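You operate a simulated robot arm through the tools that you are given. There is no shell and no other tool. Be economical: measure what you need, move in short steps, check, and stop when the job is done.

You are at the controls of a simulated two-armed robot. One attempt, no reset.

Task
On the top of the small trolley, fold the blue cloth in half.

It is judged by the outcome, as a careful person would: the job done as asked, and still so three seconds after it is handed in. It fails if anything else is knocked over, pushed out of place, dropped, spilled or broken. Flat cloth is picked up by pressing the open fingertips on it (5 to 10 N) and closing them slowly along it; thin cloth reads only 2 to 8 mm in the jaws.

Robot
Two 7-joint arms with two-finger grippers on one trunk, on a base that drives. Base frame: it is fixed to the floor where the robot stands at the start and does not move with it; the origin is under the middle of the robot, x ahead of it, y to its left, z up; the surface under the hand at the start is at about z = 95. Lengths are in cm, angles in rad, forces in N, time in s.
The left shoulder is at the start at [3, 16, 120.7], the right one opposite. With the tool pointing down near the work surface each hand reaches from about 28 to 72 cm from the robot's upright axis, wherever it stands, measured 20 degrees to its own side. Places, roughly: top of the small trolley [60, 0, 100]. Payload 2.45 kg a hand.
The tool frame of a hand sits at the grasp point between the pads (the TCP): z along the fingers, y along the line on which they close. The tips reach 2.6 cm beyond it. Largest opening 9.6 cm; the body of the gripper starts 6.9 cm behind the TCP.
Orientation is that of the tool frame in the base frame, as [roll, pitch, yaw] about the fixed x, y, z axes, in that order (R = Rz(yaw) Ry(pitch) Rx(roll)). With the fingers straight down and closing along the base's y, the tool's x points along the base's -x, its y along +y and its z along -z.

Tools
- The arms move only by the tool play_rows. It takes "left_targets", "right_targets" or both (then of equal length, played together; a hand with none holds still); each is a list that holds one entry, the list of rows, each a list of 7 numbers: the shift along the tool's x, y, z in cm, then the turn, a rotation vector about the tool's x, y, z in rad, then the finger opening in cm, from 0 to 9.6. In form: [[[x, y, z, rx, ry, rz, claw], ...]]. A call has 1 to 12 rows; each row is the pose to reach, as a shift and turn from the pose commanded when the call began, along the tool's axes at that moment. Each row takes 0.2 s and may step no farther than 5 cm and 0.15 rad from the row before; otherwise, or with a gripper value out of range, the whole call is refused. A pose out of reach is approached as far as the arm can. The call stops where the force on the tool passes 40 N (or 10 N more than at its start, if that is more) or the arm is blocked; 0.2 s more then pass. Each finger halts on what it meets, pressing with about 35 N; the grip force reading is that of the motor and also rises with nothing between the fingers. The clock runs only during rows and for 0.2 s after the last one: add rows that repeat a pose to give the fingers time. It gives the time, the measured TCP pose, the force on the tool (base axes), the opening and the grip force at its end, in the units of the frame above (readings bear some noise), with the torque about the TCP (base axes, N m) and any sound that the robot's microphone picked up.
- Cameras (640 x 400 px; columns grow to the right, rows downward): "scene" is now at [6.79, 0.96, 166.1]; the picture's right is [0.16, -0.99, -0.00], its down [-0.88, -0.14, -0.46] and it looks along [0.45, 0.07, -0.89] (base axes); focal length 265 px, centre (320, 200). "left" rides on the left gripper at [8.2, -0.3, -9.8] in its tool frame; the picture's right is [0.04, 1.00, 0.00], its down [-0.73, 0.03, -0.68] and it looks along [-0.68, 0.03, 0.73] (tool axes); focal length 256 px, centre (320, 200). "right" rides on the right gripper at [8.2, 0.3, -9.8] in its tool frame; the picture's right is [-0.04, 1.00, 0.00], its down [-0.73, -0.03, -0.68] and it looks along [-0.68, -0.03, 0.73] (tool axes); focal length 256 px, centre (320, 200). There is no depth. A picture from a camera that has moved, and an enlarged one, comes with that camera's place and axes in the base frame and with its lens.
- capture(camera): a new picture of that camera. No time passes.
- slide_trunk(by): slides the trunk up (or, below 0, down) by that many cm; the arms and the scene camera ride with it, the base frame stays. It gives what a move gives, with no picture.
- roll_base(legs): drives the robot by 1 to 6 legs, each [ahead, left, turn to the left] in cm, cm and rad, along the robot's own axes; the way and the turn of a leg run together, so that a leg with both is an arc; at most 150 cm and 3.142 rad a leg. The arms and the cameras ride along, it lands a little off, and it stops where it bumps. It gives what a move gives.
- aim_head(pan, tilt): turns the head with the scene camera to pan (to the left, within 2.094 rad either way) and tilt (down, from -0.506 to 1.204), counted from straight ahead of the robot. It gives what a move gives.
- zoom(camera, box): a new picture of the part [left, top, right, bottom] of that camera's present view, enlarged. No time passes.
- finish_job(): hands the job in; it is judged then, once.

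Work in short steps. Places have to be worked out from the pictures, the camera data and where the tool is seen: move nearer, look again, correct. Check each grasp and each placing, and mend what went wrong. You have 120 turns and 100 pictures in all, those below and enlarged ones among them. Open the grippers and draw the arms clear of the work before you hand the job in, unless the task says otherwise; then end with one line.

The tools are called after "Request:" as a command line: name --argument value ..., lists and objects as JSON in quotes. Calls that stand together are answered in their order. play_rows: Moves the arms, as the interface text tells. Its arguments: {"type":"object","properties":{"left_targets":{"type":"array","items":{"type":"array","items":{"type":"array","items":{"type":"number"}}}},"right_targets":{"type":"array","items":{"type":"array","items":{"type":"array","items":{"type":"number"}}}}},"required":[]} The other tools are called the same way: slide_trunk (by) slides the trunk up or down; roll_base (legs) drives the base; aim_head (pan, tilt) turns the head that bears the scene camera; capture (camera) takes a picture; zoom (camera, box) takes an enlarged picture of a part of a camera's view; finish_job () hands the job in.

At the start:

```text
time_s: 0.0
left_ee_pos: [44.03, 10.6, 111.44]
left_orientation: [3.14, -0.001, 3.141]
left_wrist_force: [0.6, -0.5, -0.1]
left_ft_torque: [-0.01, 0.01, -0.03]
left_opening: 9.59
left_grasp_force: 0.1
right_ee_pos: [41.62, -31.73, 118.0]
right_orientation: [3.14, -0.003, -3.141]
right_wrist_force: [1.0, 0.6, -0.2]
right_ft_torque: [-0.01, 0.02, 0.0]
right_opening: 9.61
right_grasp_force: 0.0
trunk travel left (down, up): [-37.5, 19.2]
robot x, y, heading: [0.04, -0.28, 0.0]
head pan, tilt: [0.159, 1.093]
```

scene: 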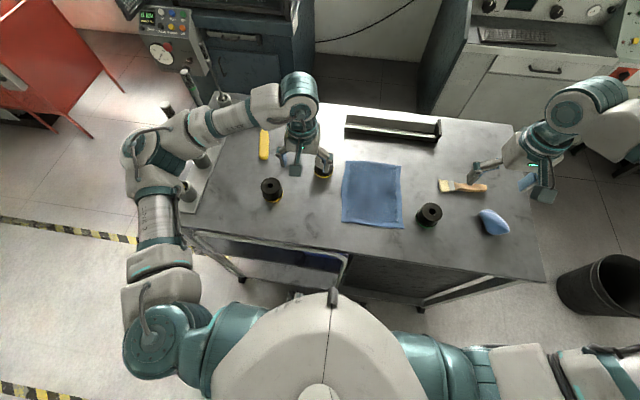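
right: 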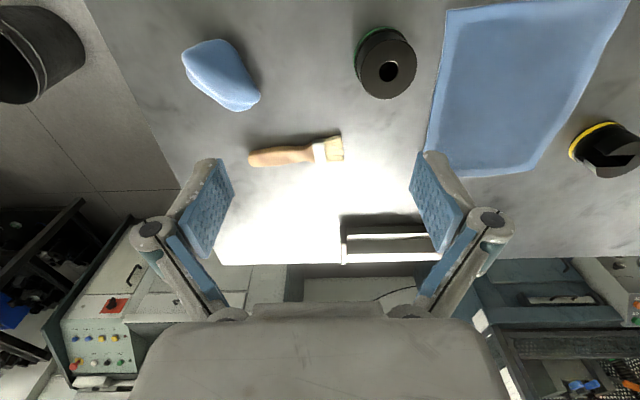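
left: 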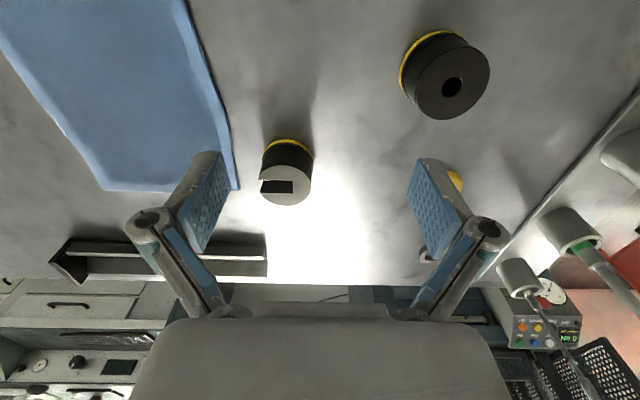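

The cloth looks like a rectangle spanning about x 37–59, y −18–0. I'll zoom in to get its corners more exactly.

Request:
zoom --camera "scene" --box '[250, 100, 490, 250]'

```text
2.67 times, centred on (370, 175) of scene
camera zoom: at [6.79, 0.96, 166.1], right [0.16, -0.99, 0.0], down [-0.88, -0.14, -0.46], along [0.45, 0.07, -0.89], focal length 707 px, centre (187, 267)
```

zoom: 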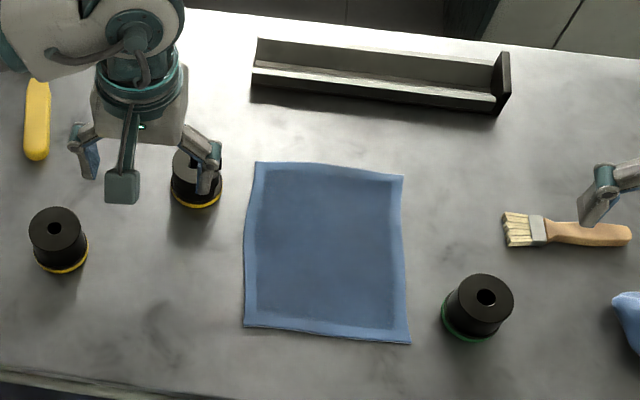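

Cloth near corners are about [36.6,−0.7] and [37.4,−18.5], far edge x≈59. I plan to grip both near corners (closing along y) and carry them to the far edge; first I hover both hands above them, high over the spools.

Request:
play_rows --left_targets '[[[1, -2.5, 0, 0, 0, 0, 7], [2, -5, 0, 0, 0, 0, 5], [3, -7.5, 0, 0, 0, 0, 3], [4, -10, 0, 0, 0, 0, 3], [5, -12, 1, 0, 0, 0, 3], [6, -13.6, 3, 0, 0, 0, 3], [6, -13.6, 5, 0, 0, 0, 3], [6, -13.6, 7, 0, 0, 0, 3], [6, -13.6, 7, 0, 0, 0, 3]]]' --right_targets '[[[0.6, 2.5, 0, 0, 0, 0, 7], [1.2, 5, 0, 0, 0, 0, 5], [1.8, 7.5, 0, 0, 0, 0, 3], [2.4, 10, 2, 0, 0, 0, 3], [3, 13, 4, 0, 0, 0, 3], [3.6, 15.7, 7, 0, 0, 0, 3], [3.6, 15.7, 10, 0, 0, 0, 3], [3.6, 15.7, 13, 0, 0, 0, 3], [3.6, 15.7, 13, 0, 0, 0, 3]]]'

Request:
capture --camera "scene"

Request:
capture --camera "left"

Request:
capture --camera "right"

```text
time_s: 2.0
left_ee_pos: [37.61, -2.86, 104.49]
left_orientation: [3.139, 0.002, -3.141]
left_wrist_force: [-1.0, 0.1, 0.3]
left_ft_torque: [-0.03, 0.02, 0.01]
left_opening: 2.99
left_grasp_force: 0.1
right_ee_pos: [37.45, -16.2, 105.17]
right_orientation: [3.139, 0.001, -3.141]
right_wrist_force: [0.4, 0.4, -1.1]
right_ft_torque: [0.01, -0.01, -0.02]
right_opening: 2.99
right_grasp_force: 0.1
trunk travel left (down, up): [-37.5, 19.2]
robot x, y, heading: [-0.07, -0.05, -0.004]
head pan, tilt: [0.159, 1.093]
```

```text
95 pictures are left
camera scene: at [6.77, 0.93, 166.1], right [0.16, -0.99, 0.0], down [-0.88, -0.14, -0.46], along [0.45, 0.07, -0.89], focal length 265 px, centre (320, 200)
```

scene: 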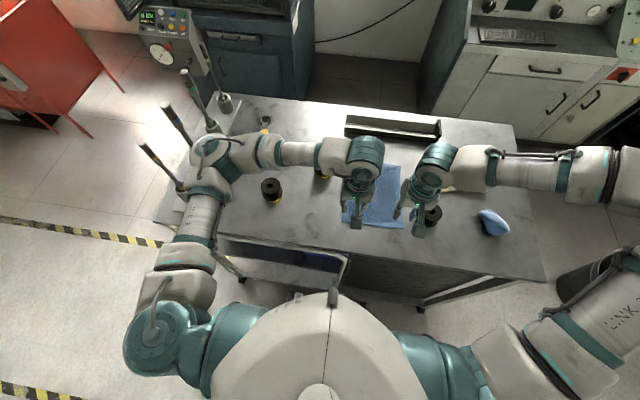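

```text
94 pictures are left
camera left: at [29.34, -3.26, 114.26], right [-0.04, 1.0, 0.0], down [0.73, 0.03, 0.68], along [0.68, 0.03, -0.73], focal length 256 px, centre (320, 200)
```

left: 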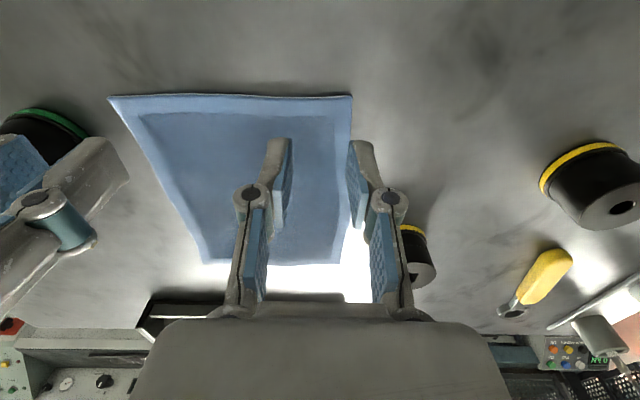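

```text
93 pictures are left
camera right: at [29.29, -15.91, 115.14], right [0.04, 1.0, 0.0], down [0.73, -0.03, 0.68], along [0.68, -0.03, -0.73], focal length 256 px, centre (320, 200)
```

right: 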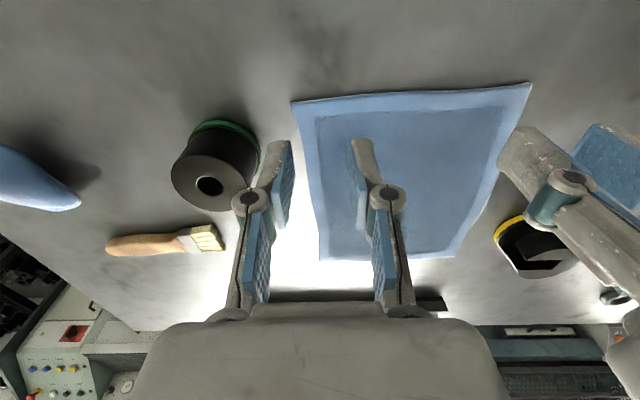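

Both wrist cameras confirm the corners (near left [36.6,−0.4], near right [37.4,−18.7]). I nudge inward slightly and descend to about 1 cm above the cloth.

Request:
play_rows --left_targets '[[[-0.3, -0.4, 2, 0, 0, 0, 3], [-0.3, -0.4, 4, 0, 0, 0, 3], [-0.3, -0.4, 5.4, 0, 0, 0, 3], [-0.3, -0.4, 5.9, 0, 0, 0, 3], [-0.3, -0.4, 5.9, 0, 0, 0, 3]]]' --right_targets '[[[-1, 0.5, 2, 0, 0, 0, 3], [-1, 0.5, 4, 0, 0, 0, 3], [-1, 0.5, 5.8, 0, 0, 0, 3], [-1, 0.5, 6.5, 0, 0, 0, 3], [-1, 0.5, 6.5, 0, 0, 0, 3]]]'

Request:
capture --camera "left"

Request:
capture --camera "right"

```text
time_s: 3.2
left_ee_pos: [38.11, -3.39, 98.63]
left_orientation: [3.14, 0.001, 3.142]
left_wrist_force: [-0.9, -0.4, 0.1]
left_ft_torque: [-0.01, 0.03, 0.02]
left_opening: 2.97
left_grasp_force: 0.0
right_ee_pos: [38.72, -15.44, 98.73]
right_orientation: [3.139, 0.002, 3.141]
right_wrist_force: [0.8, -0.7, -0.7]
right_ft_torque: [-0.05, 0.0, -0.02]
right_opening: 2.98
right_grasp_force: 0.1
trunk travel left (down, up): [-37.5, 19.2]
robot x, y, heading: [-0.02, 0.22, 0.003]
head pan, tilt: [0.159, 1.093]
```

```text
92 pictures are left
camera left: at [29.7, -3.73, 108.34], right [-0.04, 1.0, 0.0], down [0.73, 0.03, 0.68], along [0.68, 0.03, -0.73], focal length 256 px, centre (320, 200)
```

left: 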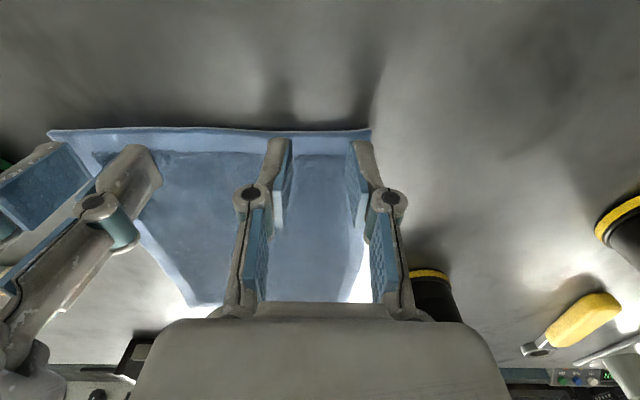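

```text
91 pictures are left
camera right: at [30.42, -15.14, 108.55], right [0.04, 1.0, 0.0], down [0.73, -0.03, 0.68], along [0.68, -0.03, -0.73], focal length 256 px, centre (320, 200)
```

right: 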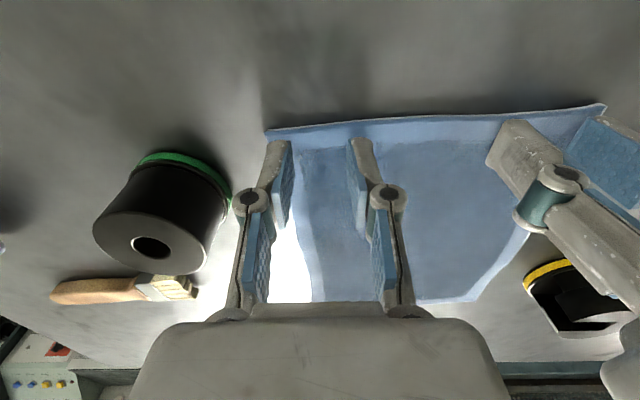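

Fingertips are just inside the hemmed corners. I narrow the opening slightly and go down to touch, watching force.

Request:
play_rows --left_targets '[[[0, -0.1, 0.3, 0, 0, 0, 2.6], [0, -0.1, 0.6, 0, 0, 0, 2.6], [0, -0.1, 0.8, 0, 0, 0, 2.6], [0, -0.1, 1.0, 0, 0, 0, 2.6], [0, -0.1, 1.0, 0, 0, 0, 2.6]]]' --right_targets '[[[0, 0, 0.3, 0, 0, 0, 2.6], [0, 0, 0.6, 0, 0, 0, 2.6], [0, 0, 0.8, 0, 0, 0, 2.6], [0, 0, 1.0, 0, 0, 0, 2.6], [0, 0, 1.0, 0, 0, 0, 2.6]]]'

```text
time_s: 4.4
left_ee_pos: [37.86, -3.36, 97.89]
left_orientation: [-3.139, 0.006, 3.141]
left_wrist_force: [3.4, -3.2, 16.1]
left_ft_torque: [-0.01, -0.08, 0.03]
left_opening: 2.53
left_grasp_force: 0.1
right_ee_pos: [38.65, -15.47, 97.81]
right_orientation: [3.136, 0.008, -3.139]
right_wrist_force: [4.1, 1.6, 25.7]
right_ft_torque: [0.27, -0.09, 0.0]
right_opening: 2.42
right_grasp_force: 0.1
trunk travel left (down, up): [-37.5, 19.2]
robot x, y, heading: [0.28, 0.17, 0.002]
head pan, tilt: [0.159, 1.093]
```

Contact made, but force is too high (16 and 26 N). I ease up slightly to reach 5–10 N.

Request:
play_rows --left_targets '[[[0, 0, -0.12, 0, 0, 0, 2.6], [0, 0, -0.12, 0, 0, 0, 2.6]]]' --right_targets '[[[0, 0, -0.2, 0, 0, 0, 2.6], [0, 0, -0.2, 0, 0, 0, 2.6]]]'

```text
time_s: 5.0
left_ee_pos: [37.9, -3.48, 97.9]
left_orientation: [3.141, 0.004, 3.141]
left_wrist_force: [3.1, -3.6, 21.8]
left_ft_torque: [-0.42, -0.06, 0.03]
left_opening: 2.68
left_grasp_force: 6.6
right_ee_pos: [38.49, -15.51, 97.72]
right_orientation: [-3.141, 0.002, 3.141]
right_wrist_force: [1.3, 4.3, 18.2]
right_ft_torque: [0.37, -0.03, -0.05]
right_opening: 2.7
right_grasp_force: 6.2
trunk travel left (down, up): [-37.5, 19.2]
robot x, y, heading: [0.21, 0.34, -0.002]
head pan, tilt: [0.159, 1.093]
```

Still near 20 N; I lift the command a bit more.

Request:
play_rows --left_targets '[[[0, 0, -0.2, 0, 0, 0, 2.7], [0, 0, -0.2, 0, 0, 0, 2.7]]]' --right_targets '[[[0, 0, -0.15, 0, 0, 0, 2.7], [0, 0, -0.15, 0, 0, 0, 2.7]]]'

```text
time_s: 5.6
left_ee_pos: [37.86, -3.47, 97.86]
left_orientation: [3.141, 0.002, 3.141]
left_wrist_force: [0.3, -1.2, 10.2]
left_ft_torque: [-0.08, 0.02, -0.01]
left_opening: 2.68
left_grasp_force: 0.1
right_ee_pos: [38.49, -15.57, 97.89]
right_orientation: [-3.141, -0.001, -3.141]
right_wrist_force: [0.1, 1.3, 6.1]
right_ft_torque: [0.04, 0.05, -0.01]
right_opening: 2.72
right_grasp_force: 0.1
trunk travel left (down, up): [-37.5, 19.2]
robot x, y, heading: [-0.14, 0.01, 0.002]
head pan, tilt: [0.159, 1.093]
```

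Now 10 and 6 N: good. I close both slowly along the cloth.

Request:
play_rows --left_targets '[[[0, 0, 0, 0, 0, 0, 2.4], [0, 0, 0, 0, 0, 0, 2.1], [0, 0, 0, 0, 0, 0, 1.8], [0, 0, 0, 0, 0, 0, 1.5], [0, 0, 0, 0, 0, 0, 1.2], [0, 0, 0, 0, 0, 0, 0.9], [0, 0, 0, 0, 0, 0, 0.6], [0, 0, 0, 0, 0, 0, 0.3], [0, 0, 0, 0, 0, 0, 0], [0, 0, 0, 0, 0, 0, 0], [0, 0, 0, 0, 0, 0, 0]]]' --right_targets '[[[0, 0, 0, 0, 0, 0, 2.4], [0, 0, 0, 0, 0, 0, 2.1], [0, 0, 0, 0, 0, 0, 1.8], [0, 0, 0, 0, 0, 0, 1.5], [0, 0, 0, 0, 0, 0, 1.2], [0, 0, 0, 0, 0, 0, 0.9], [0, 0, 0, 0, 0, 0, 0.6], [0, 0, 0, 0, 0, 0, 0.3], [0, 0, 0, 0, 0, 0, 0], [0, 0, 0, 0, 0, 0, 0], [0, 0, 0, 0, 0, 0, 0]]]'

Request:
capture --camera "left"

Request:
capture --camera "right"

```text
time_s: 8.0
left_ee_pos: [37.99, -3.42, 97.95]
left_orientation: [3.14, 0.003, 3.141]
left_wrist_force: [0.1, -0.2, 2.9]
left_ft_torque: [-0.06, -0.03, 0.02]
left_opening: 0.37
left_grasp_force: 32.4
right_ee_pos: [38.59, -15.62, 97.92]
right_orientation: [3.14, 0.002, 3.142]
right_wrist_force: [0.2, 0.3, 1.6]
right_ft_torque: [0.01, -0.01, -0.01]
right_opening: 0.0
right_grasp_force: 28.6
trunk travel left (down, up): [-37.5, 19.2]
robot x, y, heading: [-0.42, 0.05, -0.005]
head pan, tilt: [0.159, 1.093]
```

```text
90 pictures are left
camera left: at [29.73, -3.85, 107.65], right [-0.04, 1.0, 0.0], down [0.73, 0.03, 0.68], along [0.68, 0.03, -0.73], focal length 256 px, centre (320, 200)
```

left: 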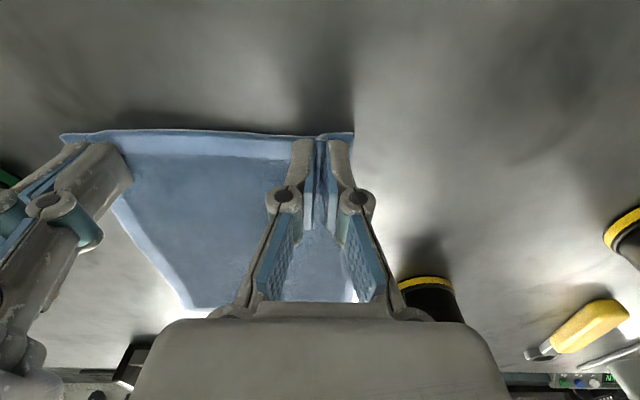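

```text
89 pictures are left
camera right: at [30.29, -15.23, 107.89], right [0.04, 1.0, 0.0], down [0.73, -0.03, 0.68], along [0.68, -0.03, -0.73], focal length 256 px, centre (320, 200)
```

right: 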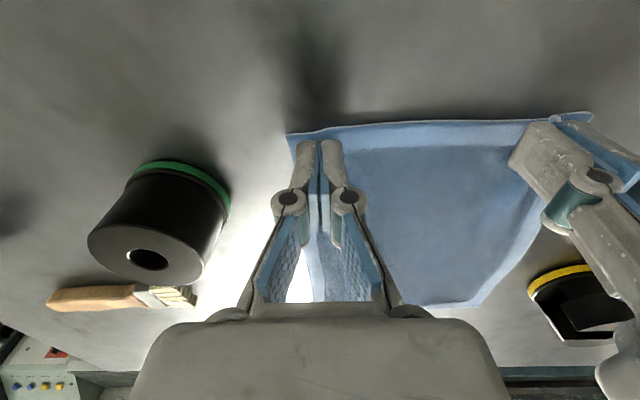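

Left holds cloth (3.7 mm); the right closed on nothing — the cloth's right edge has been drawn to y≈−17.4, so its outer finger slipped off. I raise the right hand slightly, shift it in 0.4 cm and reopen to 2 cm.

Request:
play_rows --right_targets '[[[0, 0, -0.5, 0, 0, 0, 0], [0, 0, -1, 0, 0, 0, 0.5], [0, 0.4, -1, 0, 0, 0, 2.1], [0, 0.4, -1, 0, 0, 0, 2.1], [0, 0.4, -0.6, 0, 0, 0, 2.1], [0, 0.4, -0.2, 0, 0, 0, 2.1], [0, 0.4, 0, 0, 0, 0, 2.1], [0, 0.4, 0.05, 0, 0, 0, 2.1], [0, 0.4, 0.05, 0, 0, 0, 2.1]]]'

Request:
capture --camera "right"

```text
time_s: 10.0
left_ee_pos: [38.03, -3.46, 97.78]
left_orientation: [3.14, 0.002, 3.141]
left_wrist_force: [-0.3, -0.1, 4.5]
left_ft_torque: [-0.02, 0.0, 0.0]
left_opening: 0.44
left_grasp_force: 35.5
right_ee_pos: [38.62, -15.08, 97.97]
right_orientation: [3.141, 0.001, 3.141]
right_wrist_force: [0.7, -1.1, 5.9]
right_ft_torque: [0.0, 0.02, -0.03]
right_opening: 2.1
right_grasp_force: 0.1
trunk travel left (down, up): [-37.5, 19.2]
robot x, y, heading: [-0.21, -0.14, 0.002]
head pan, tilt: [0.159, 1.093]
```

```text
88 pictures are left
camera right: at [30.28, -14.82, 107.88], right [0.04, 1.0, 0.0], down [0.73, -0.03, 0.68], along [0.68, -0.03, -0.73], focal length 256 px, centre (320, 200)
```

right: 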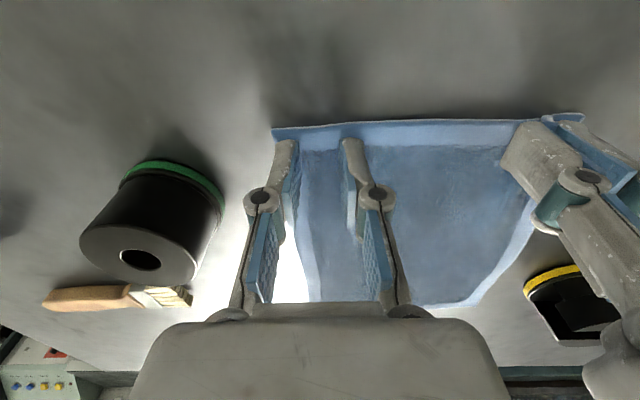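

The right outer finger is now on the cloth; I press a touch harder and close slowly.

Request:
play_rows --right_targets '[[[0, 0, 0.1, 0, 0, 0, 2.1], [0, 0, 0.1, 0, 0, 0, 1.9], [0, 0, 0.1, 0, 0, 0, 1.7], [0, 0, 0.1, 0, 0, 0, 1.5], [0, 0, 0.1, 0, 0, 0, 1.3], [0, 0, 0.1, 0, 0, 0, 1.1], [0, 0, 0.1, 0, 0, 0, 0.8], [0, 0, 0.1, 0, 0, 0, 0.5], [0, 0, 0.1, 0, 0, 0, 0.2], [0, 0, 0.1, 0, 0, 0, 0], [0, 0, 0.1, 0, 0, 0, 0]]]'

Request:
capture --camera "right"

```text
time_s: 12.4
left_ee_pos: [37.8, -3.3, 97.89]
left_orientation: [3.142, 0.001, -3.14]
left_wrist_force: [0.7, -8.7, 3.1]
left_ft_torque: [-0.26, -0.05, -0.02]
left_opening: 0.36
left_grasp_force: 32.9
right_ee_pos: [38.58, -15.1, 97.89]
right_orientation: [3.14, 0.002, -3.14]
right_wrist_force: [-1.3, 9.1, 13.3]
right_ft_torque: [0.3, 0.06, 0.04]
right_opening: 0.33
right_grasp_force: 32.5
trunk travel left (down, up): [-37.5, 19.2]
robot x, y, heading: [-0.03, 0.1, -0.002]
head pan, tilt: [0.159, 1.093]
```

```text
87 pictures are left
camera right: at [30.21, -14.69, 107.83], right [0.04, 1.0, 0.0], down [0.73, -0.03, 0.68], along [0.68, -0.03, -0.73], focal length 256 px, centre (320, 200)
```

right: 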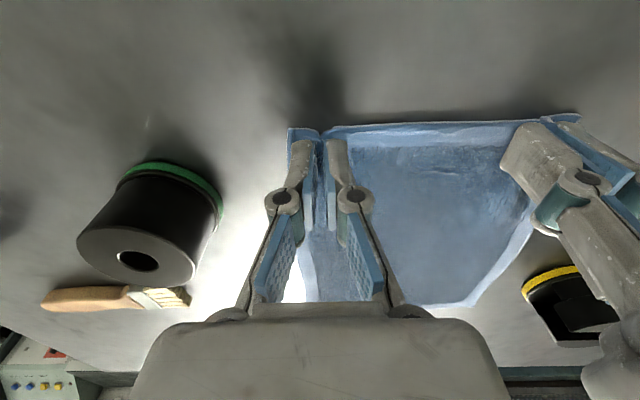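

Both now hold cloth (3.7 and 3.3 mm). I lift along the start of the folding arc and check that both corners come along.

Request:
play_rows --left_targets '[[[0, -0.1, -0.7, 0, 0, 0, 0], [-0.1, -0.1, -1.4, 0, 0, 0, 0], [-0.3, -0.1, -2.1, 0, 0, 0, 0], [-0.5, -0.1, -2.8, 0, 0, 0, 0], [-0.8, -0.1, -3.5, 0, 0, 0, 0], [-1.1, -0.1, -4.1, 0, 0, 0, 0], [-1.9, -0.1, -5.3, 0, 0, 0, 0], [-2.9, -0.1, -6.4, 0, 0, 0, 0]]]' --right_targets '[[[0, 0.1, -0.7, 0, 0, 0, 0], [-0.1, 0.1, -1.4, 0, 0, 0, 0], [-0.3, 0.1, -2.1, 0, 0, 0, 0], [-0.5, 0.1, -2.8, 0, 0, 0, 0], [-0.8, 0.1, -3.5, 0, 0, 0, 0], [-1.1, 0.1, -4.1, 0, 0, 0, 0], [-1.9, 0.1, -5.3, 0, 0, 0, 0], [-2.9, 0.1, -6.4, 0, 0, 0, 0]]]'

Request:
zoom --camera "scene" --box '[250, 100, 490, 250]'

Request:
capture --camera "right"

Request:
capture --camera "left"

```text
time_s: 14.2
left_ee_pos: [40.96, -3.52, 104.39]
left_orientation: [-3.141, 0.003, -3.141]
left_wrist_force: [-0.1, -6.7, 1.8]
left_ft_torque: [-0.22, -0.01, -0.02]
left_opening: 0.35
left_grasp_force: 31.3
right_ee_pos: [41.45, -15.13, 104.22]
right_orientation: [3.139, 0.003, 3.141]
right_wrist_force: [-0.7, 7.1, -0.2]
right_ft_torque: [0.15, 0.01, -0.03]
right_opening: 0.3
right_grasp_force: 32.6
trunk travel left (down, up): [-37.5, 19.2]
robot x, y, heading: [0.11, -0.48, -0.001]
head pan, tilt: [0.159, 1.093]
```

```text
2.67 times, centred on (370, 175) of scene
camera zoom: at [6.88, 0.96, 166.09], right [0.16, -0.99, 0.0], down [-0.88, -0.14, -0.46], along [0.45, 0.07, -0.89], focal length 707 px, centre (187, 267)
```

zoom: 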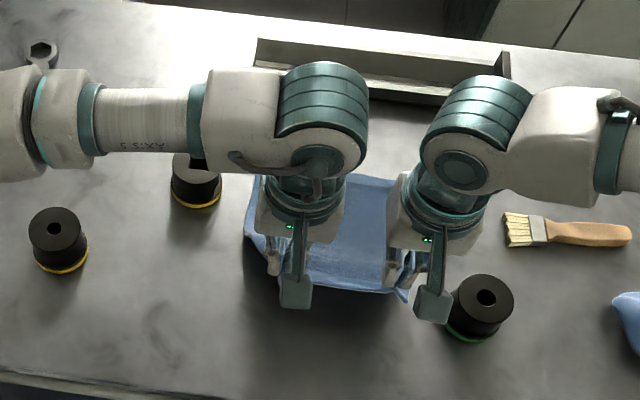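

```text
85 pictures are left
camera right: at [33.26, -14.75, 114.22], right [0.04, 1.0, 0.0], down [0.73, -0.03, 0.68], along [0.68, -0.03, -0.73], focal length 256 px, centre (320, 200)
```

right: 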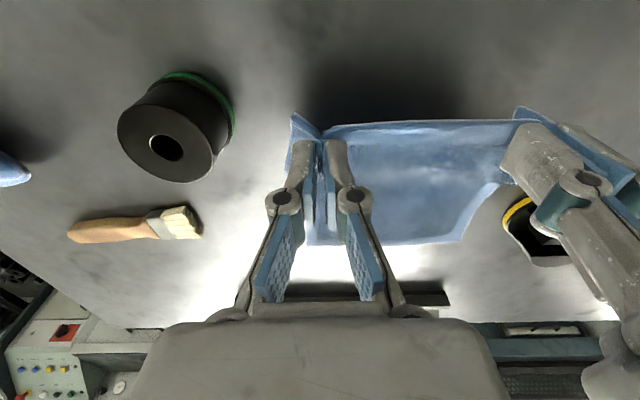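

```text
84 pictures are left
camera left: at [32.69, -3.93, 114.13], right [-0.04, 1.0, 0.0], down [0.73, 0.03, 0.68], along [0.68, 0.03, -0.73], focal length 256 px, centre (320, 200)
```

left: 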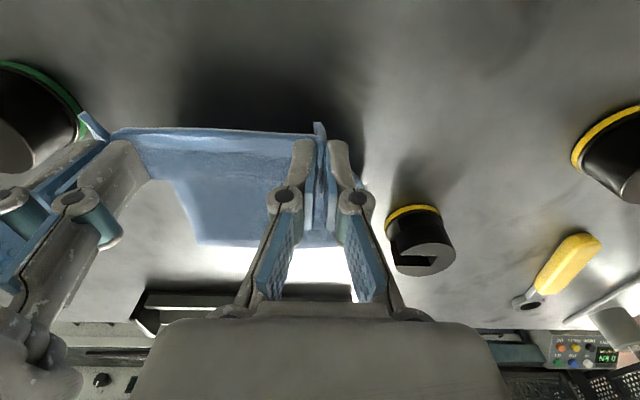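

Both corners are lifted evenly. I continue over the top of the arc while tilting the hands gently so fingertips point back toward the fold (helps turn the edge over).

Request:
play_rows --left_targets '[[[-1, 0, -0.7, 0, 0.05, 0, 0], [-1.9, 0, -1.3, 0, 0.1, 0, 0], [-2.8, 0, -1.8, 0, 0.15, 0, 0], [-3.7, 0, -2.2, 0, 0.2, 0, 0], [-4.6, 0, -2.4, 0, 0.25, 0, 0], [-5.6, 0, -2.5, 0, 0.3, 0, 0], [-6.6, 0, -2.6, 0, 0.35, 0, 0], [-7.5, 0, -2.6, 0, 0.4, 0, 0]]]' --right_targets '[[[-1, 0, -0.7, 0, 0.05, 0, 0], [-1.9, 0, -1.3, 0, 0.1, 0, 0], [-2.8, 0, -1.8, 0, 0.15, 0, 0], [-3.7, 0, -2.2, 0, 0.2, 0, 0], [-4.6, 0, -2.4, 0, 0.25, 0, 0], [-5.6, 0, -2.5, 0, 0.3, 0, 0], [-6.6, 0, -2.6, 0, 0.35, 0, 0], [-7.5, 0, -2.6, 0, 0.4, 0, 0]]]'

Request:
capture --camera "scene"

Request:
capture --camera "left"

```text
time_s: 16.0
left_ee_pos: [48.51, -3.48, 106.89]
left_orientation: [3.138, -0.401, -3.139]
left_wrist_force: [-0.3, -0.9, -1.5]
left_ft_torque: [0.01, -0.02, -0.02]
left_opening: 0.3
left_grasp_force: 30.4
right_ee_pos: [46.02, -18.15, 107.35]
right_orientation: [3.14, -0.398, -3.141]
right_wrist_force: [0.5, -0.5, 0.6]
right_ft_torque: [0.02, -0.04, -0.03]
right_opening: 0.0
right_grasp_force: 28.6
right hand out of reach, approached as far as the arm can: row 6, 7, 8
trunk travel left (down, up): [-37.5, 19.2]
robot x, y, heading: [-0.01, -0.31, 0.004]
head pan, tilt: [0.159, 1.093]
```

```text
83 pictures are left
camera scene: at [7.05, 0.82, 166.08], right [0.16, -0.99, 0.0], down [-0.88, -0.14, -0.46], along [0.45, 0.07, -0.89], focal length 265 px, centre (320, 200)
```

scene: 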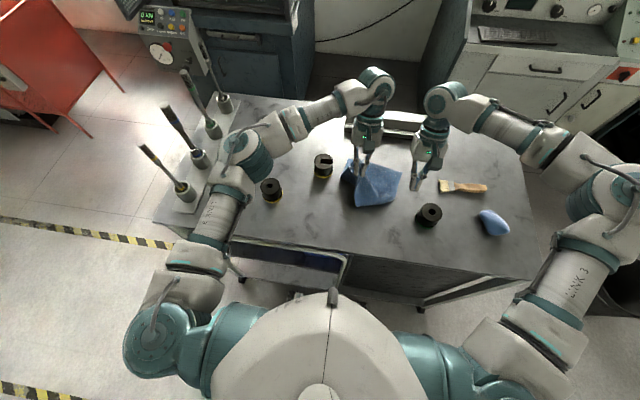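

```text
82 pictures are left
camera left: at [44.81, -3.93, 119.11], right [-0.04, 1.0, 0.02], down [0.94, 0.03, 0.34], along [0.34, 0.03, -0.94], focal length 256 px, centre (320, 200)
```

left: 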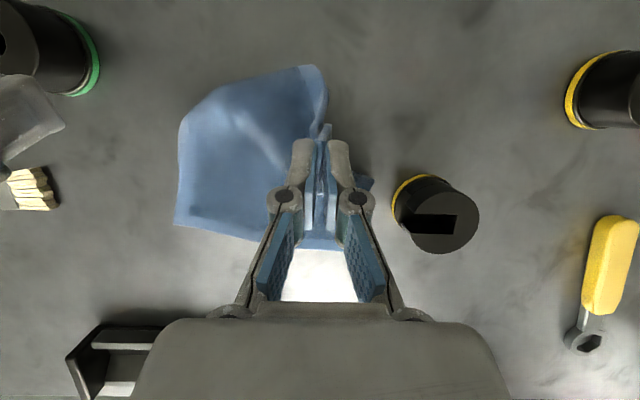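

The right arm hit its limit with the tilt and lost its corner; the left still holds. I bring the left back along the arc to lay the cloth down again, with the right hand retracting up and out.

Request:
play_rows --left_targets '[[[1.1, 0, 0.47, 0, -0.05, 0, 0], [2.21, 0, 0.94, 0, -0.1, 0, 0], [3.23, 0, 1.59, 0, -0.15, 0, 0], [4.1, 0, 2.61, 0, -0.2, 0, 0], [4.9, 0, 3.81, 0, -0.25, 0, 0], [5.61, 0, 5.2, 0, -0.3, 0, 0], [6.25, 0, 6.77, 0, -0.35, 0, 0], [6.51, 0, 8.19, 0, -0.4, 0, 0], [6.6, 0, 9.53, 0, -0.4, 0, 0], [6.59, 0, 10.82, 0, -0.4, 0, 0], [6.48, 0, 11.86, 0, -0.4, 0, 0], [6.45, 0, 12.1, 0, -0.4, 0, 0]]]' --right_targets '[[[0.93, -0.6, -0.15, 0, -0.05, 0, 0], [1.86, -1.2, -0.3, 0, -0.1, 0, 0], [2.79, -1.8, -0.45, 0, -0.15, 0, 0], [3.72, -2.4, -0.6, 0, -0.2, 0, 0], [4.65, -3, -0.75, 0, -0.25, 0, 0], [5.58, -3.6, -0.9, 0, -0.3, 0, 0], [6.51, -4.2, -1.05, 0, -0.35, 0, 0], [7.44, -4.8, -1.2, 0, -0.4, 0, 0], [8.37, -5.4, -1.35, 0, -0.4, 0, 0], [9.3, -6, -1.5, 0, -0.4, 0, 0], [9.3, -6, -1.5, 0, -0.4, 0, 0], [9.3, -6, -1.5, 0, -0.4, 0, 0]]]'

Request:
capture --camera "scene"

Request:
capture --camera "left"

Request:
capture --camera "right"

```text
time_s: 18.6
left_ee_pos: [37.68, -3.46, 98.2]
left_orientation: [3.138, 0.002, 3.141]
left_wrist_force: [0.4, 0.1, 1.2]
left_ft_torque: [-0.03, -0.05, 0.01]
left_opening: 0.35
left_grasp_force: 32.6
right_ee_pos: [37.94, -23.95, 112.27]
right_orientation: [3.14, 0.002, 3.14]
right_wrist_force: [0.0, 0.5, -0.2]
right_ft_torque: [-0.01, 0.02, 0.03]
right_opening: 0.04
right_grasp_force: 28.4
trunk travel left (down, up): [-37.5, 19.2]
robot x, y, heading: [-0.26, -0.17, -0.001]
head pan, tilt: [0.159, 1.093]
```

```text
81 pictures are left
camera scene: at [6.78, 0.85, 166.1], right [0.16, -0.99, 0.0], down [-0.88, -0.14, -0.46], along [0.45, 0.07, -0.89], focal length 265 px, centre (320, 200)
```

scene: 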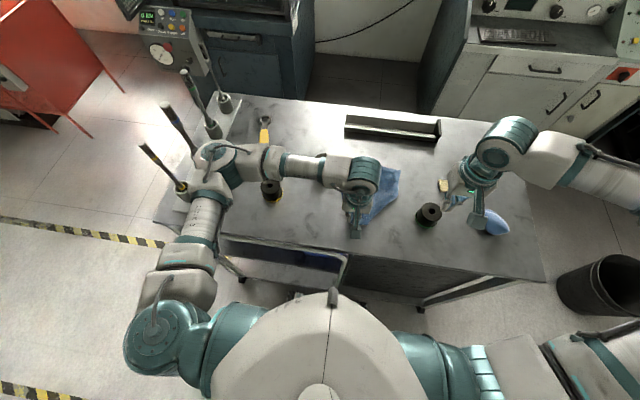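

```text
80 pictures are left
camera left: at [29.49, -3.92, 108.02], right [-0.04, 1.0, 0.0], down [0.73, 0.03, 0.68], along [0.68, 0.03, -0.73], focal length 256 px, centre (320, 200)
```

left: 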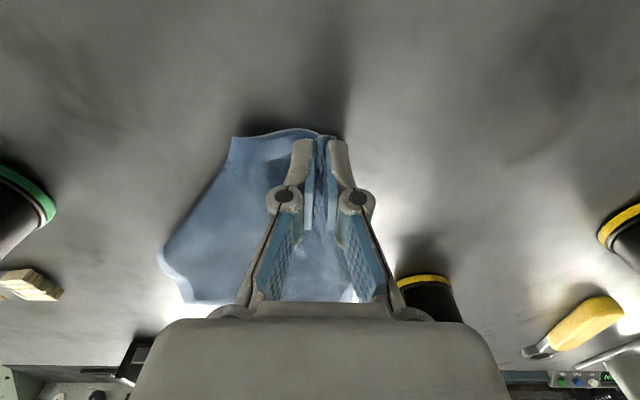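

```text
79 pictures are left
camera right: at [29.68, -23.66, 122.25], right [0.04, 1.0, 0.0], down [0.73, -0.03, 0.68], along [0.68, -0.03, -0.73], focal length 256 px, centre (320, 200)
```

right: 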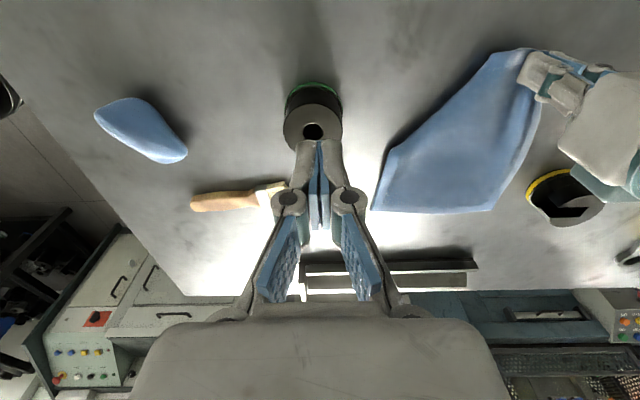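

The right near corner seems tucked. I release the left hand and lift it clear to see the cloth's state.

Request:
play_rows --left_targets '[[[0, 0, 0, 0, 0, 0, 1.5], [0, 0, 0, 0, 0, 0, 2.5], [0, 0, -1, 0, 0, 0, 2.5], [0, 0.5, -3, 0, 0, 0, 2.5], [0, 3, -6, 0, 0, 0, 2.5], [0, 7, -8, 0, 0, 0, 2.5], [0, 11, -9, 0, 0, 0, 2.5], [0, 15, -9, 0, 0, 0, 2.5], [0, 15, -9, 0, 0, 0, 2.5]]]'

Request:
zoom --camera "scene" --box '[290, 120, 450, 260]'

Request:
capture --camera "right"

```text
time_s: 20.6
left_ee_pos: [37.82, 11.71, 107.39]
left_orientation: [-3.14, 0.002, -3.141]
left_wrist_force: [-0.2, 0.0, -0.4]
left_ft_torque: [-0.01, -0.02, 0.02]
left_opening: 2.5
left_grasp_force: 0.0
right_ee_pos: [37.91, -23.81, 112.34]
right_orientation: [3.14, 0.002, -3.141]
right_wrist_force: [0.0, -0.8, -0.9]
right_ft_torque: [0.01, -0.01, -0.02]
right_opening: 0.02
right_grasp_force: 28.4
trunk travel left (down, up): [-37.5, 19.2]
robot x, y, heading: [-0.25, 0.14, -0.001]
head pan, tilt: [0.159, 1.093]
```

```text
2.86 times, centred on (370, 190) of scene
camera zoom: at [6.76, 1.13, 166.1], right [0.16, -0.99, 0.0], down [-0.88, -0.14, -0.46], along [0.45, 0.07, -0.89], focal length 758 px, centre (177, 229)
```

zoom: 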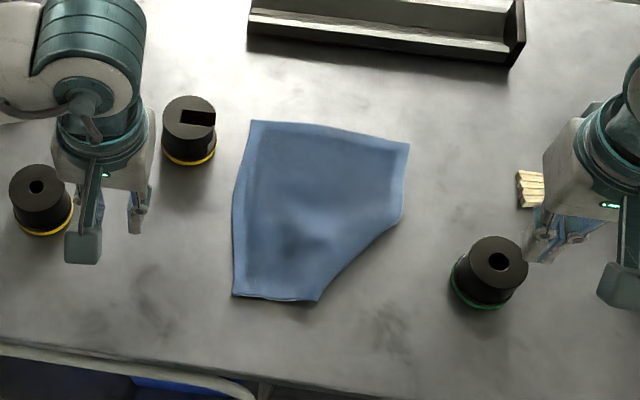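

```text
77 pictures are left
camera right: at [29.7, -23.56, 122.27], right [0.04, 1.0, 0.0], down [0.73, -0.03, 0.68], along [0.68, -0.03, -0.73], focal length 256 px, centre (320, 200)
```

right: 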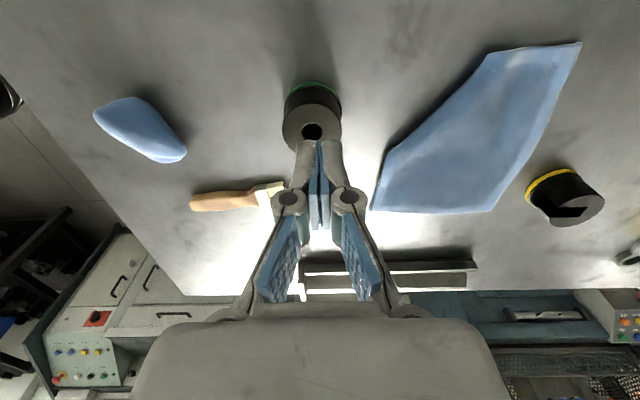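

The near-right corner is folded under. A robust remedy: pick up the far corners ([57.7,0.7] and [57.4,−17.3]) with both hands, let the cloth hang open, lay the lower half down, then fold the top half back. I move both hands to hover over the far corners, without tilt.

Request:
play_rows --left_targets '[[[0, -4, 0, 0, 0, 0, 2.2], [0, -8, 0, 0, 0, 0, 2.2], [-2, -11, 0, 0, 0, 0, 2.2], [-5, -13.5, 0, 0, 0, 0, 2.2], [-8, -14.2, 0, 0, 0, 0, 2.2], [-11, -14.2, 0, 0, 0, 0, 2.2], [-14, -14.2, 0, 0, 0, 0, 2.2], [-17, -14.2, 0, 0, 0, 0, 2.2], [-18.6, -14.2, 1.5, 0, 0, 0, 2.2], [-18.6, -14.2, 3, 0, 0, 0, 2.2], [-18.6, -14.2, 3, 0, 0, 0, 2.2]]]' --right_targets '[[[-2, 0, 0, 0, 0, 0, 2.2], [-4, 1, 0, 0, 0, 0, 2.2], [-6, 2, 0, 0, 0, 0, 2.2], [-8, 3, 0, 0, 0, 0, 2.2], [-10, 4, 1, 0, 0, 0, 2.2], [-12, 5, 2, 0, 0, 0, 2.2], [-14, 6, 3.5, 0, 0, 0, 2.2], [-16, 7, 5, 0, 0, 0, 2.2], [-18.5, 8.9, 6.5, 0, 0, 0, 2.2], [-18.5, 8.9, 8.3, 0, 0, 0, 2.2], [-18.5, 8.9, 8.3, 0, 0, 0, 2.2]]]'

Request:
capture --camera "left"

Request:
capture --camera "right"

Request:
capture --camera "scene"

```text
time_s: 23.0
left_ee_pos: [56.39, -2.6, 104.37]
left_orientation: [3.142, 0.002, 3.141]
left_wrist_force: [-0.1, 0.1, 0.9]
left_ft_torque: [0.05, -0.02, -0.02]
left_opening: 2.17
left_grasp_force: 0.0
right_ee_pos: [53.73, -17.79, 105.23]
right_orientation: [3.138, 0.001, -3.141]
right_wrist_force: [-0.3, 0.2, -0.1]
right_ft_torque: [0.0, 0.01, -0.01]
right_opening: 2.2
right_grasp_force: 0.1
right hand out of reach, approached as far as the arm can: row 8, 9, 10, 11
trunk travel left (down, up): [-37.5, 19.2]
robot x, y, heading: [-0.21, 0.05, -0.004]
head pan, tilt: [0.159, 1.093]
```

```text
76 pictures are left
camera left: at [48.13, -3.02, 114.09], right [-0.04, 1.0, 0.0], down [0.73, 0.03, 0.68], along [0.68, 0.03, -0.73], focal length 256 px, centre (320, 200)
```

left: 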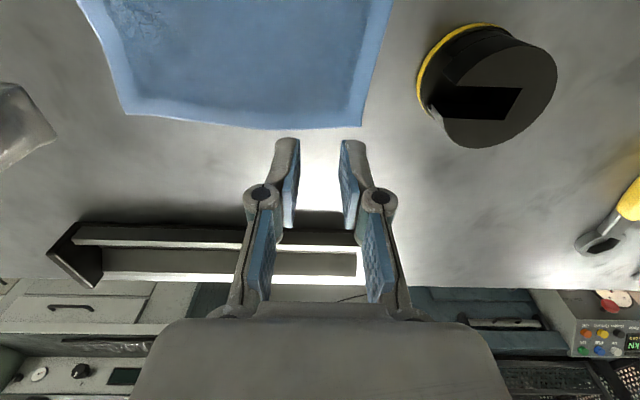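

```text
75 pictures are left
camera right: at [45.52, -17.52, 115.15], right [0.04, 1.0, 0.0], down [0.73, -0.03, 0.68], along [0.68, -0.03, -0.73], focal length 256 px, centre (320, 200)
```

right: 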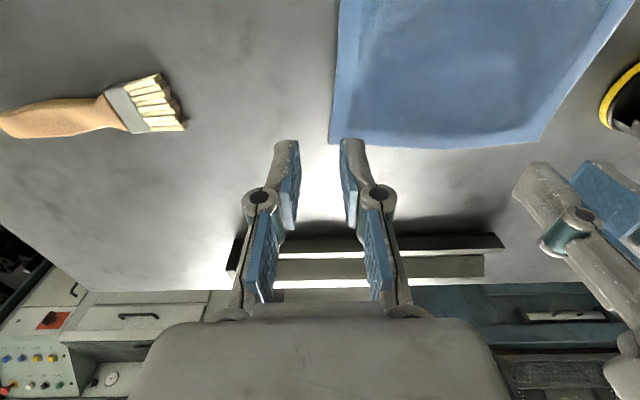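

```text
74 pictures are left
camera scene: at [7.0, 0.92, 166.09], right [0.16, -0.99, 0.0], down [-0.88, -0.14, -0.46], along [0.45, 0.07, -0.89], focal length 265 px, centre (320, 200)
```

scene: 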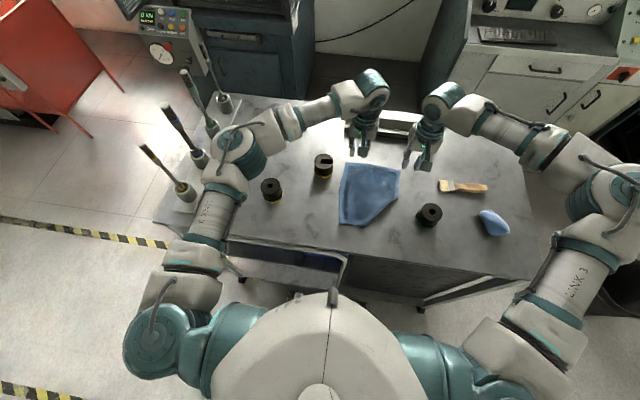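

The right hand stopped short of [56.4,−14.9]. I test whether the left hand's nearness or the arm itself is the limit: move the left up and aside, and command the right again.

Request:
play_rows --left_targets '[[[0, 0, -4, 0, 0, 0, 2.2], [0, 2, -8, 0, 0, 0, 2.2], [0, 6, -10, 0, 0, 0, 2.2], [0, 10, -10, 0, 0, 0, 2.2], [0, 14, -10, 0, 0, 0, 2.2], [0, 14, -10, 0, 0, 0, 2.2], [0, 14, -10, 0, 0, 0, 2.2]]]' --right_targets '[[[0, 0, 0, 0, 0, 0, 2.2], [0, 0, 0, 0, 0, 0, 2.2], [0, 0, 0, 0, 0, 0, 2.2], [0, 0, 0, 0, 0, 0, 2.2], [0, 0.2, 0, 0, 0, 0, 2.2], [0, 0.2, 0, 0, 0, 0, 2.2], [0, 0.2, 0, 0, 0, 0, 2.2]]]'

```text
time_s: 24.6
left_ee_pos: [56.07, 11.04, 114.27]
left_orientation: [3.14, 0.001, -3.141]
left_wrist_force: [-0.3, -0.6, -0.3]
left_ft_torque: [-0.03, 0.02, 0.01]
left_opening: 2.19
left_grasp_force: 0.1
right_ee_pos: [53.71, -17.78, 105.11]
right_orientation: [3.137, 0.003, -3.141]
right_wrist_force: [-1.3, 0.4, 0.0]
right_ft_torque: [0.04, 0.02, -0.01]
right_opening: 2.25
right_grasp_force: 0.1
trunk travel left (down, up): [-37.5, 19.2]
robot x, y, heading: [-0.23, -0.25, 0.002]
head pan, tilt: [0.159, 1.093]
```

The command base was reset to the actual pose; I now command the remaining shift explicitly.

Request:
play_rows --right_targets '[[[-0.5, 0.6, 0, 0, 0, 0, 2.2], [-1, 1.2, 0, 0, 0, 0, 2.2], [-1.6, 1.8, 0, 0, 0, 0, 2.2], [-2.2, 2.4, 0, 0, 0, 0, 2.2], [-2.7, 2.9, 0, 0, 0, 0, 2.2], [-2.7, 2.9, 0, 0, 0, 0, 2.2]]]'

```text
time_s: 26.0
left_ee_pos: [56.24, 11.2, 114.54]
left_orientation: [-3.141, 0.002, -3.141]
left_wrist_force: [-1.1, -0.1, -0.8]
left_ft_torque: [-0.01, -0.03, -0.03]
left_opening: 2.2
left_grasp_force: 0.1
right_ee_pos: [53.47, -17.46, 105.58]
right_orientation: [3.14, 0.001, -3.14]
right_wrist_force: [-0.7, 0.1, 0.9]
right_ft_torque: [-0.01, 0.02, 0.0]
right_opening: 2.2
right_grasp_force: 0.1
right hand out of reach, approached as far as the arm can: row 1, 2, 3, 4, 5, 6
trunk travel left (down, up): [-37.5, 19.2]
robot x, y, heading: [0.06, -0.05, 0.0]
head pan, tilt: [0.159, 1.093]
```

It is a joint limit of the right arm. I test whether yawing the hand frees it: turn one way by 0.3 rad and shift toward the target.

Request:
play_rows --right_targets '[[[0, 0, 0, 0, 0, 0.1, 2.2], [0, 0, 0, 0, 0, 0.2, 2.2], [0, 0, 0, 0, 0, 0.3, 2.2], [-1, 1, 0, 0, 0, 0.3, 2.2], [-2, 2, 0, 0, 0, 0.3, 2.2], [-2, 2, 0, 0, 0, 0.3, 2.2]]]'

```text
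time_s: 27.4
left_ee_pos: [56.15, 11.13, 114.28]
left_orientation: [-3.141, 0.001, -3.141]
left_wrist_force: [0.6, 0.0, -0.3]
left_ft_torque: [-0.03, 0.01, -0.01]
left_opening: 2.2
left_grasp_force: 0.0
right_ee_pos: [53.64, -17.57, 105.89]
right_orientation: [3.14, 0.002, 2.841]
right_wrist_force: [-0.3, 0.1, 0.1]
right_ft_torque: [0.04, -0.02, 0.01]
right_opening: 2.19
right_grasp_force: 0.1
right hand out of reach, approached as far as the arm can: row 4, 5, 6
trunk travel left (down, up): [-37.5, 19.2]
robot x, y, heading: [-0.05, -0.08, -0.001]
head pan, tilt: [0.159, 1.093]
```

Yaw doesn't help, so the limit is positional (y≳−17.5 when x>45). I'll shift the base ~7 cm to the left so the right arm works farther to its own side; first I park both hands centrally and high.

Request:
play_rows --left_targets '[[[0, -3, 0, 0, 0, 0, 2.2], [1, -6, 0, 0, 0, 0, 2.2], [2, -9, 0, 0, 0, 0, 2.2], [4, -12, 0, 0, 0, 0, 2.2], [6, -15, 0, 0, 0, 0, 2.2], [6, -15, 0, 0, 0, 0, 2.2]]]' --right_targets '[[[0, -1, -1, 0, 0, -0.1, 2.2], [1, -2, -2, 0, 0, -0.2, 2.2], [2, -4, -4, 0, 0, -0.3, 2.2], [3, -6, -6, 0, 0, -0.3, 2.2], [4, -8, -7, 0, 0, -0.3, 2.2], [4, -8, -7, 0, 0, -0.3, 2.2]]]'

Request:
roll_base --legs '[[0, 7, 0]]'

Request:
capture --camera "scene"

```text
time_s: 28.8
left_ee_pos: [50.3, -3.97, 114.22]
left_orientation: [3.139, 0.0, -3.142]
left_wrist_force: [0.6, 0.6, -0.5]
left_ft_torque: [0.05, -0.03, -0.01]
left_opening: 2.21
left_grasp_force: 0.0
right_ee_pos: [47.62, -24.25, 112.75]
right_orientation: [3.14, 0.001, -3.141]
right_wrist_force: [-1.1, -0.3, 0.4]
right_ft_torque: [-0.01, 0.02, -0.02]
right_opening: 2.19
right_grasp_force: 0.0
trunk travel left (down, up): [-37.5, 19.2]
robot x, y, heading: [-0.17, 0.19, 0.0]
head pan, tilt: [0.159, 1.093]
```

```text
time_s: 29.8
left_ee_pos: [49.93, -0.11, 114.25]
left_orientation: [3.119, 0.005, 3.138]
left_wrist_force: [-1.6, -0.8, -0.2]
left_ft_torque: [0.1, -0.14, -0.01]
left_opening: 2.18
left_grasp_force: 0.1
right_ee_pos: [47.42, -20.33, 112.27]
right_orientation: [3.117, 0.001, 3.139]
right_wrist_force: [0.5, -0.4, -0.1]
right_ft_torque: [0.05, 0.03, -0.01]
right_opening: 2.23
right_grasp_force: 0.1
trunk travel left (down, up): [-37.5, 19.2]
robot x, y, heading: [-0.15, 6.61, -0.001]
head pan, tilt: [0.159, 1.093]
```

```text
73 pictures are left
camera scene: at [6.72, 6.17, 166.1], right [0.16, -0.99, -0.01], down [-0.88, -0.14, -0.46], along [0.45, 0.08, -0.89], focal length 265 px, centre (320, 200)
```

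scene: 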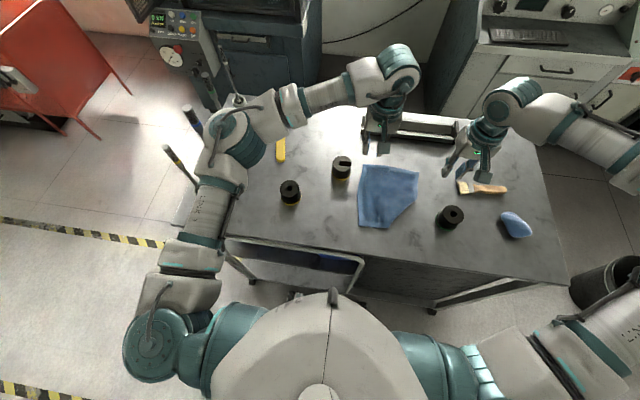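

Base shifted about 6.5 cm. I try the far-corner hover positions again.

Request:
play_rows --left_targets '[[[-1.5, -1.2, 1, 0, 0, 0, 2.2], [-3, -2.4, 3, 0, 0, 0, 2.2], [-4.5, -3.6, 5, 0, 0, 0, 2.2], [-6, -4.9, 7, 0, 0, 0, 2.2], [-6, -4.9, 9, 0, 0, 0, 2.2], [-6, -4.9, 9, 0, 0, 0, 2.2]]]' --right_targets '[[[-2, 0.7, 0, 0, 0, 0, 2.2], [-4, 1.4, 2, 0, 0, 0, 2.2], [-6, 2.1, 4, 0, 0, 0, 2.2], [-8, 2.9, 6, 0, 0, 0, 2.2], [-8.7, 2.9, 8, 0, 0, 0, 2.2], [-8.7, 2.9, 8, 0, 0, 0, 2.2]]]'

Request:
capture --camera "left"

Request:
capture --camera "right"

```text
time_s: 31.4
left_ee_pos: [55.81, 1.46, 106.17]
left_orientation: [-3.116, 0.01, -3.14]
left_wrist_force: [1.4, 1.6, -1.0]
left_ft_torque: [-0.16, 0.11, -0.04]
left_opening: 2.2
left_grasp_force: 0.2
right_ee_pos: [55.6, -10.79, 105.97]
right_orientation: [-3.117, 0.01, -3.133]
right_wrist_force: [-0.8, 3.0, -0.4]
right_ft_torque: [-0.22, 0.01, 0.02]
right_opening: 2.2
right_grasp_force: 0.1
trunk travel left (down, up): [-37.5, 19.2]
robot x, y, heading: [0.37, 7.5, 0.0]
head pan, tilt: [0.159, 1.093]
stopped in row 6 (left hand): the arm was blocked; the commanded pose is now the measured one
```

```text
72 pictures are left
camera left: at [47.37, 1.29, 115.82], right [-0.04, 1.0, -0.03], down [0.73, 0.05, 0.69], along [0.69, 0.01, -0.73], focal length 256 px, centre (320, 200)
```

left: 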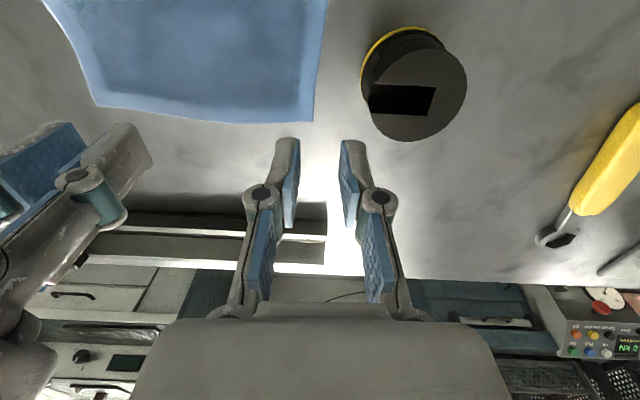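

```text
71 pictures are left
camera right: at [47.19, -10.25, 115.79], right [0.03, 1.0, -0.03], down [0.73, -0.01, 0.69], along [0.69, -0.04, -0.73], focal length 256 px, centre (320, 200)
```

right: 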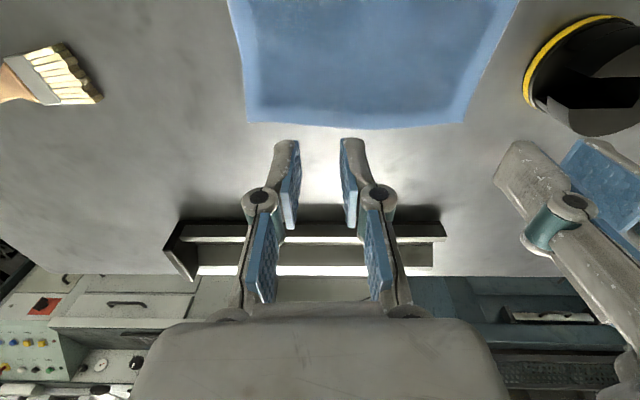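

The base is still swaying after the drive; I hold still a second and read the true poses.

Request:
play_rows --left_targets '[[[0, 0, 0, 0, 0, 0, 2.2], [0, 0, 0, 0, 0, 0, 2.2], [0, 0, 0, 0, 0, 0, 2.2], [0, 0, 0, 0, 0, 0, 2.2], [0, 0, 0, 0, 0, 0, 2.2], [0, 0, 0, 0, 0, 0, 2.2]]]'

```text
time_s: 33.0
left_ee_pos: [55.45, 0.43, 106.45]
left_orientation: [-3.117, 0.015, 3.141]
left_wrist_force: [0.7, 1.6, 0.8]
left_ft_torque: [-0.07, 0.1, 0.01]
left_opening: 2.17
left_grasp_force: 0.0
right_ee_pos: [55.3, -12.91, 106.18]
right_orientation: [-3.135, 0.015, 3.113]
right_wrist_force: [0.0, 1.3, -0.9]
right_ft_torque: [-0.08, 0.03, 0.03]
right_opening: 2.23
right_grasp_force: 0.1
trunk travel left (down, up): [-37.5, 19.2]
robot x, y, heading: [0.03, 7.05, -0.0]
head pan, tilt: [0.159, 1.093]
stopped in row 6 (left hand): the arm was blocked; the commanded pose is now the measured one
```

The left arm reports "blocked" — maybe its elbow touches something. I look at the scene.

Request:
capture --camera "scene"

Request:
zoom --camera "scene" --box '[120, 40, 360, 190]'

```text
70 pictures are left
camera scene: at [7.1, 8.17, 166.09], right [0.16, -0.99, 0.0], down [-0.88, -0.14, -0.45], along [0.45, 0.07, -0.89], focal length 265 px, centre (320, 200)
```

scene: 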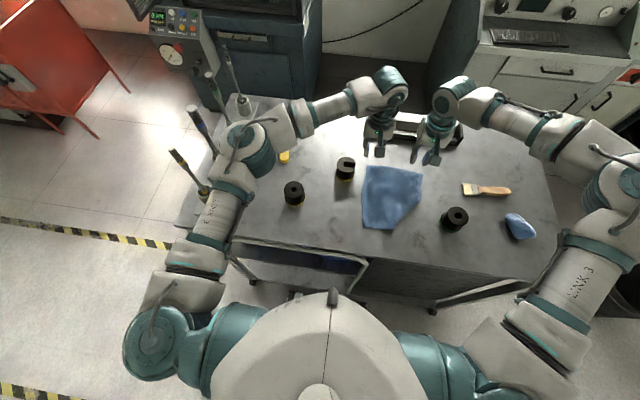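

```text
2.67 times, centred on (240, 115) of scene
camera zoom: at [7.1, 8.17, 166.09], right [0.16, -0.99, 0.0], down [-0.88, -0.14, -0.45], along [0.45, 0.07, -0.89], focal length 707 px, centre (533, 427)
```

zoom: 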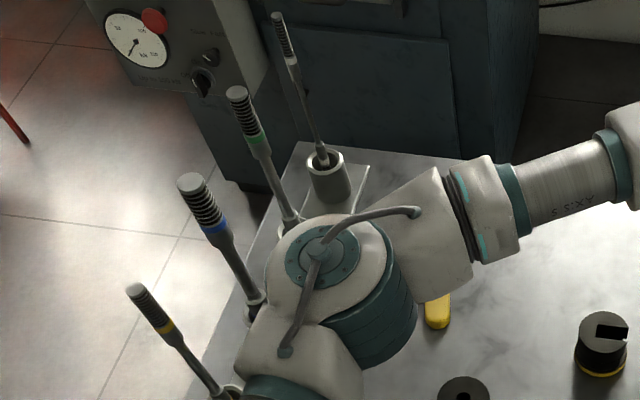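

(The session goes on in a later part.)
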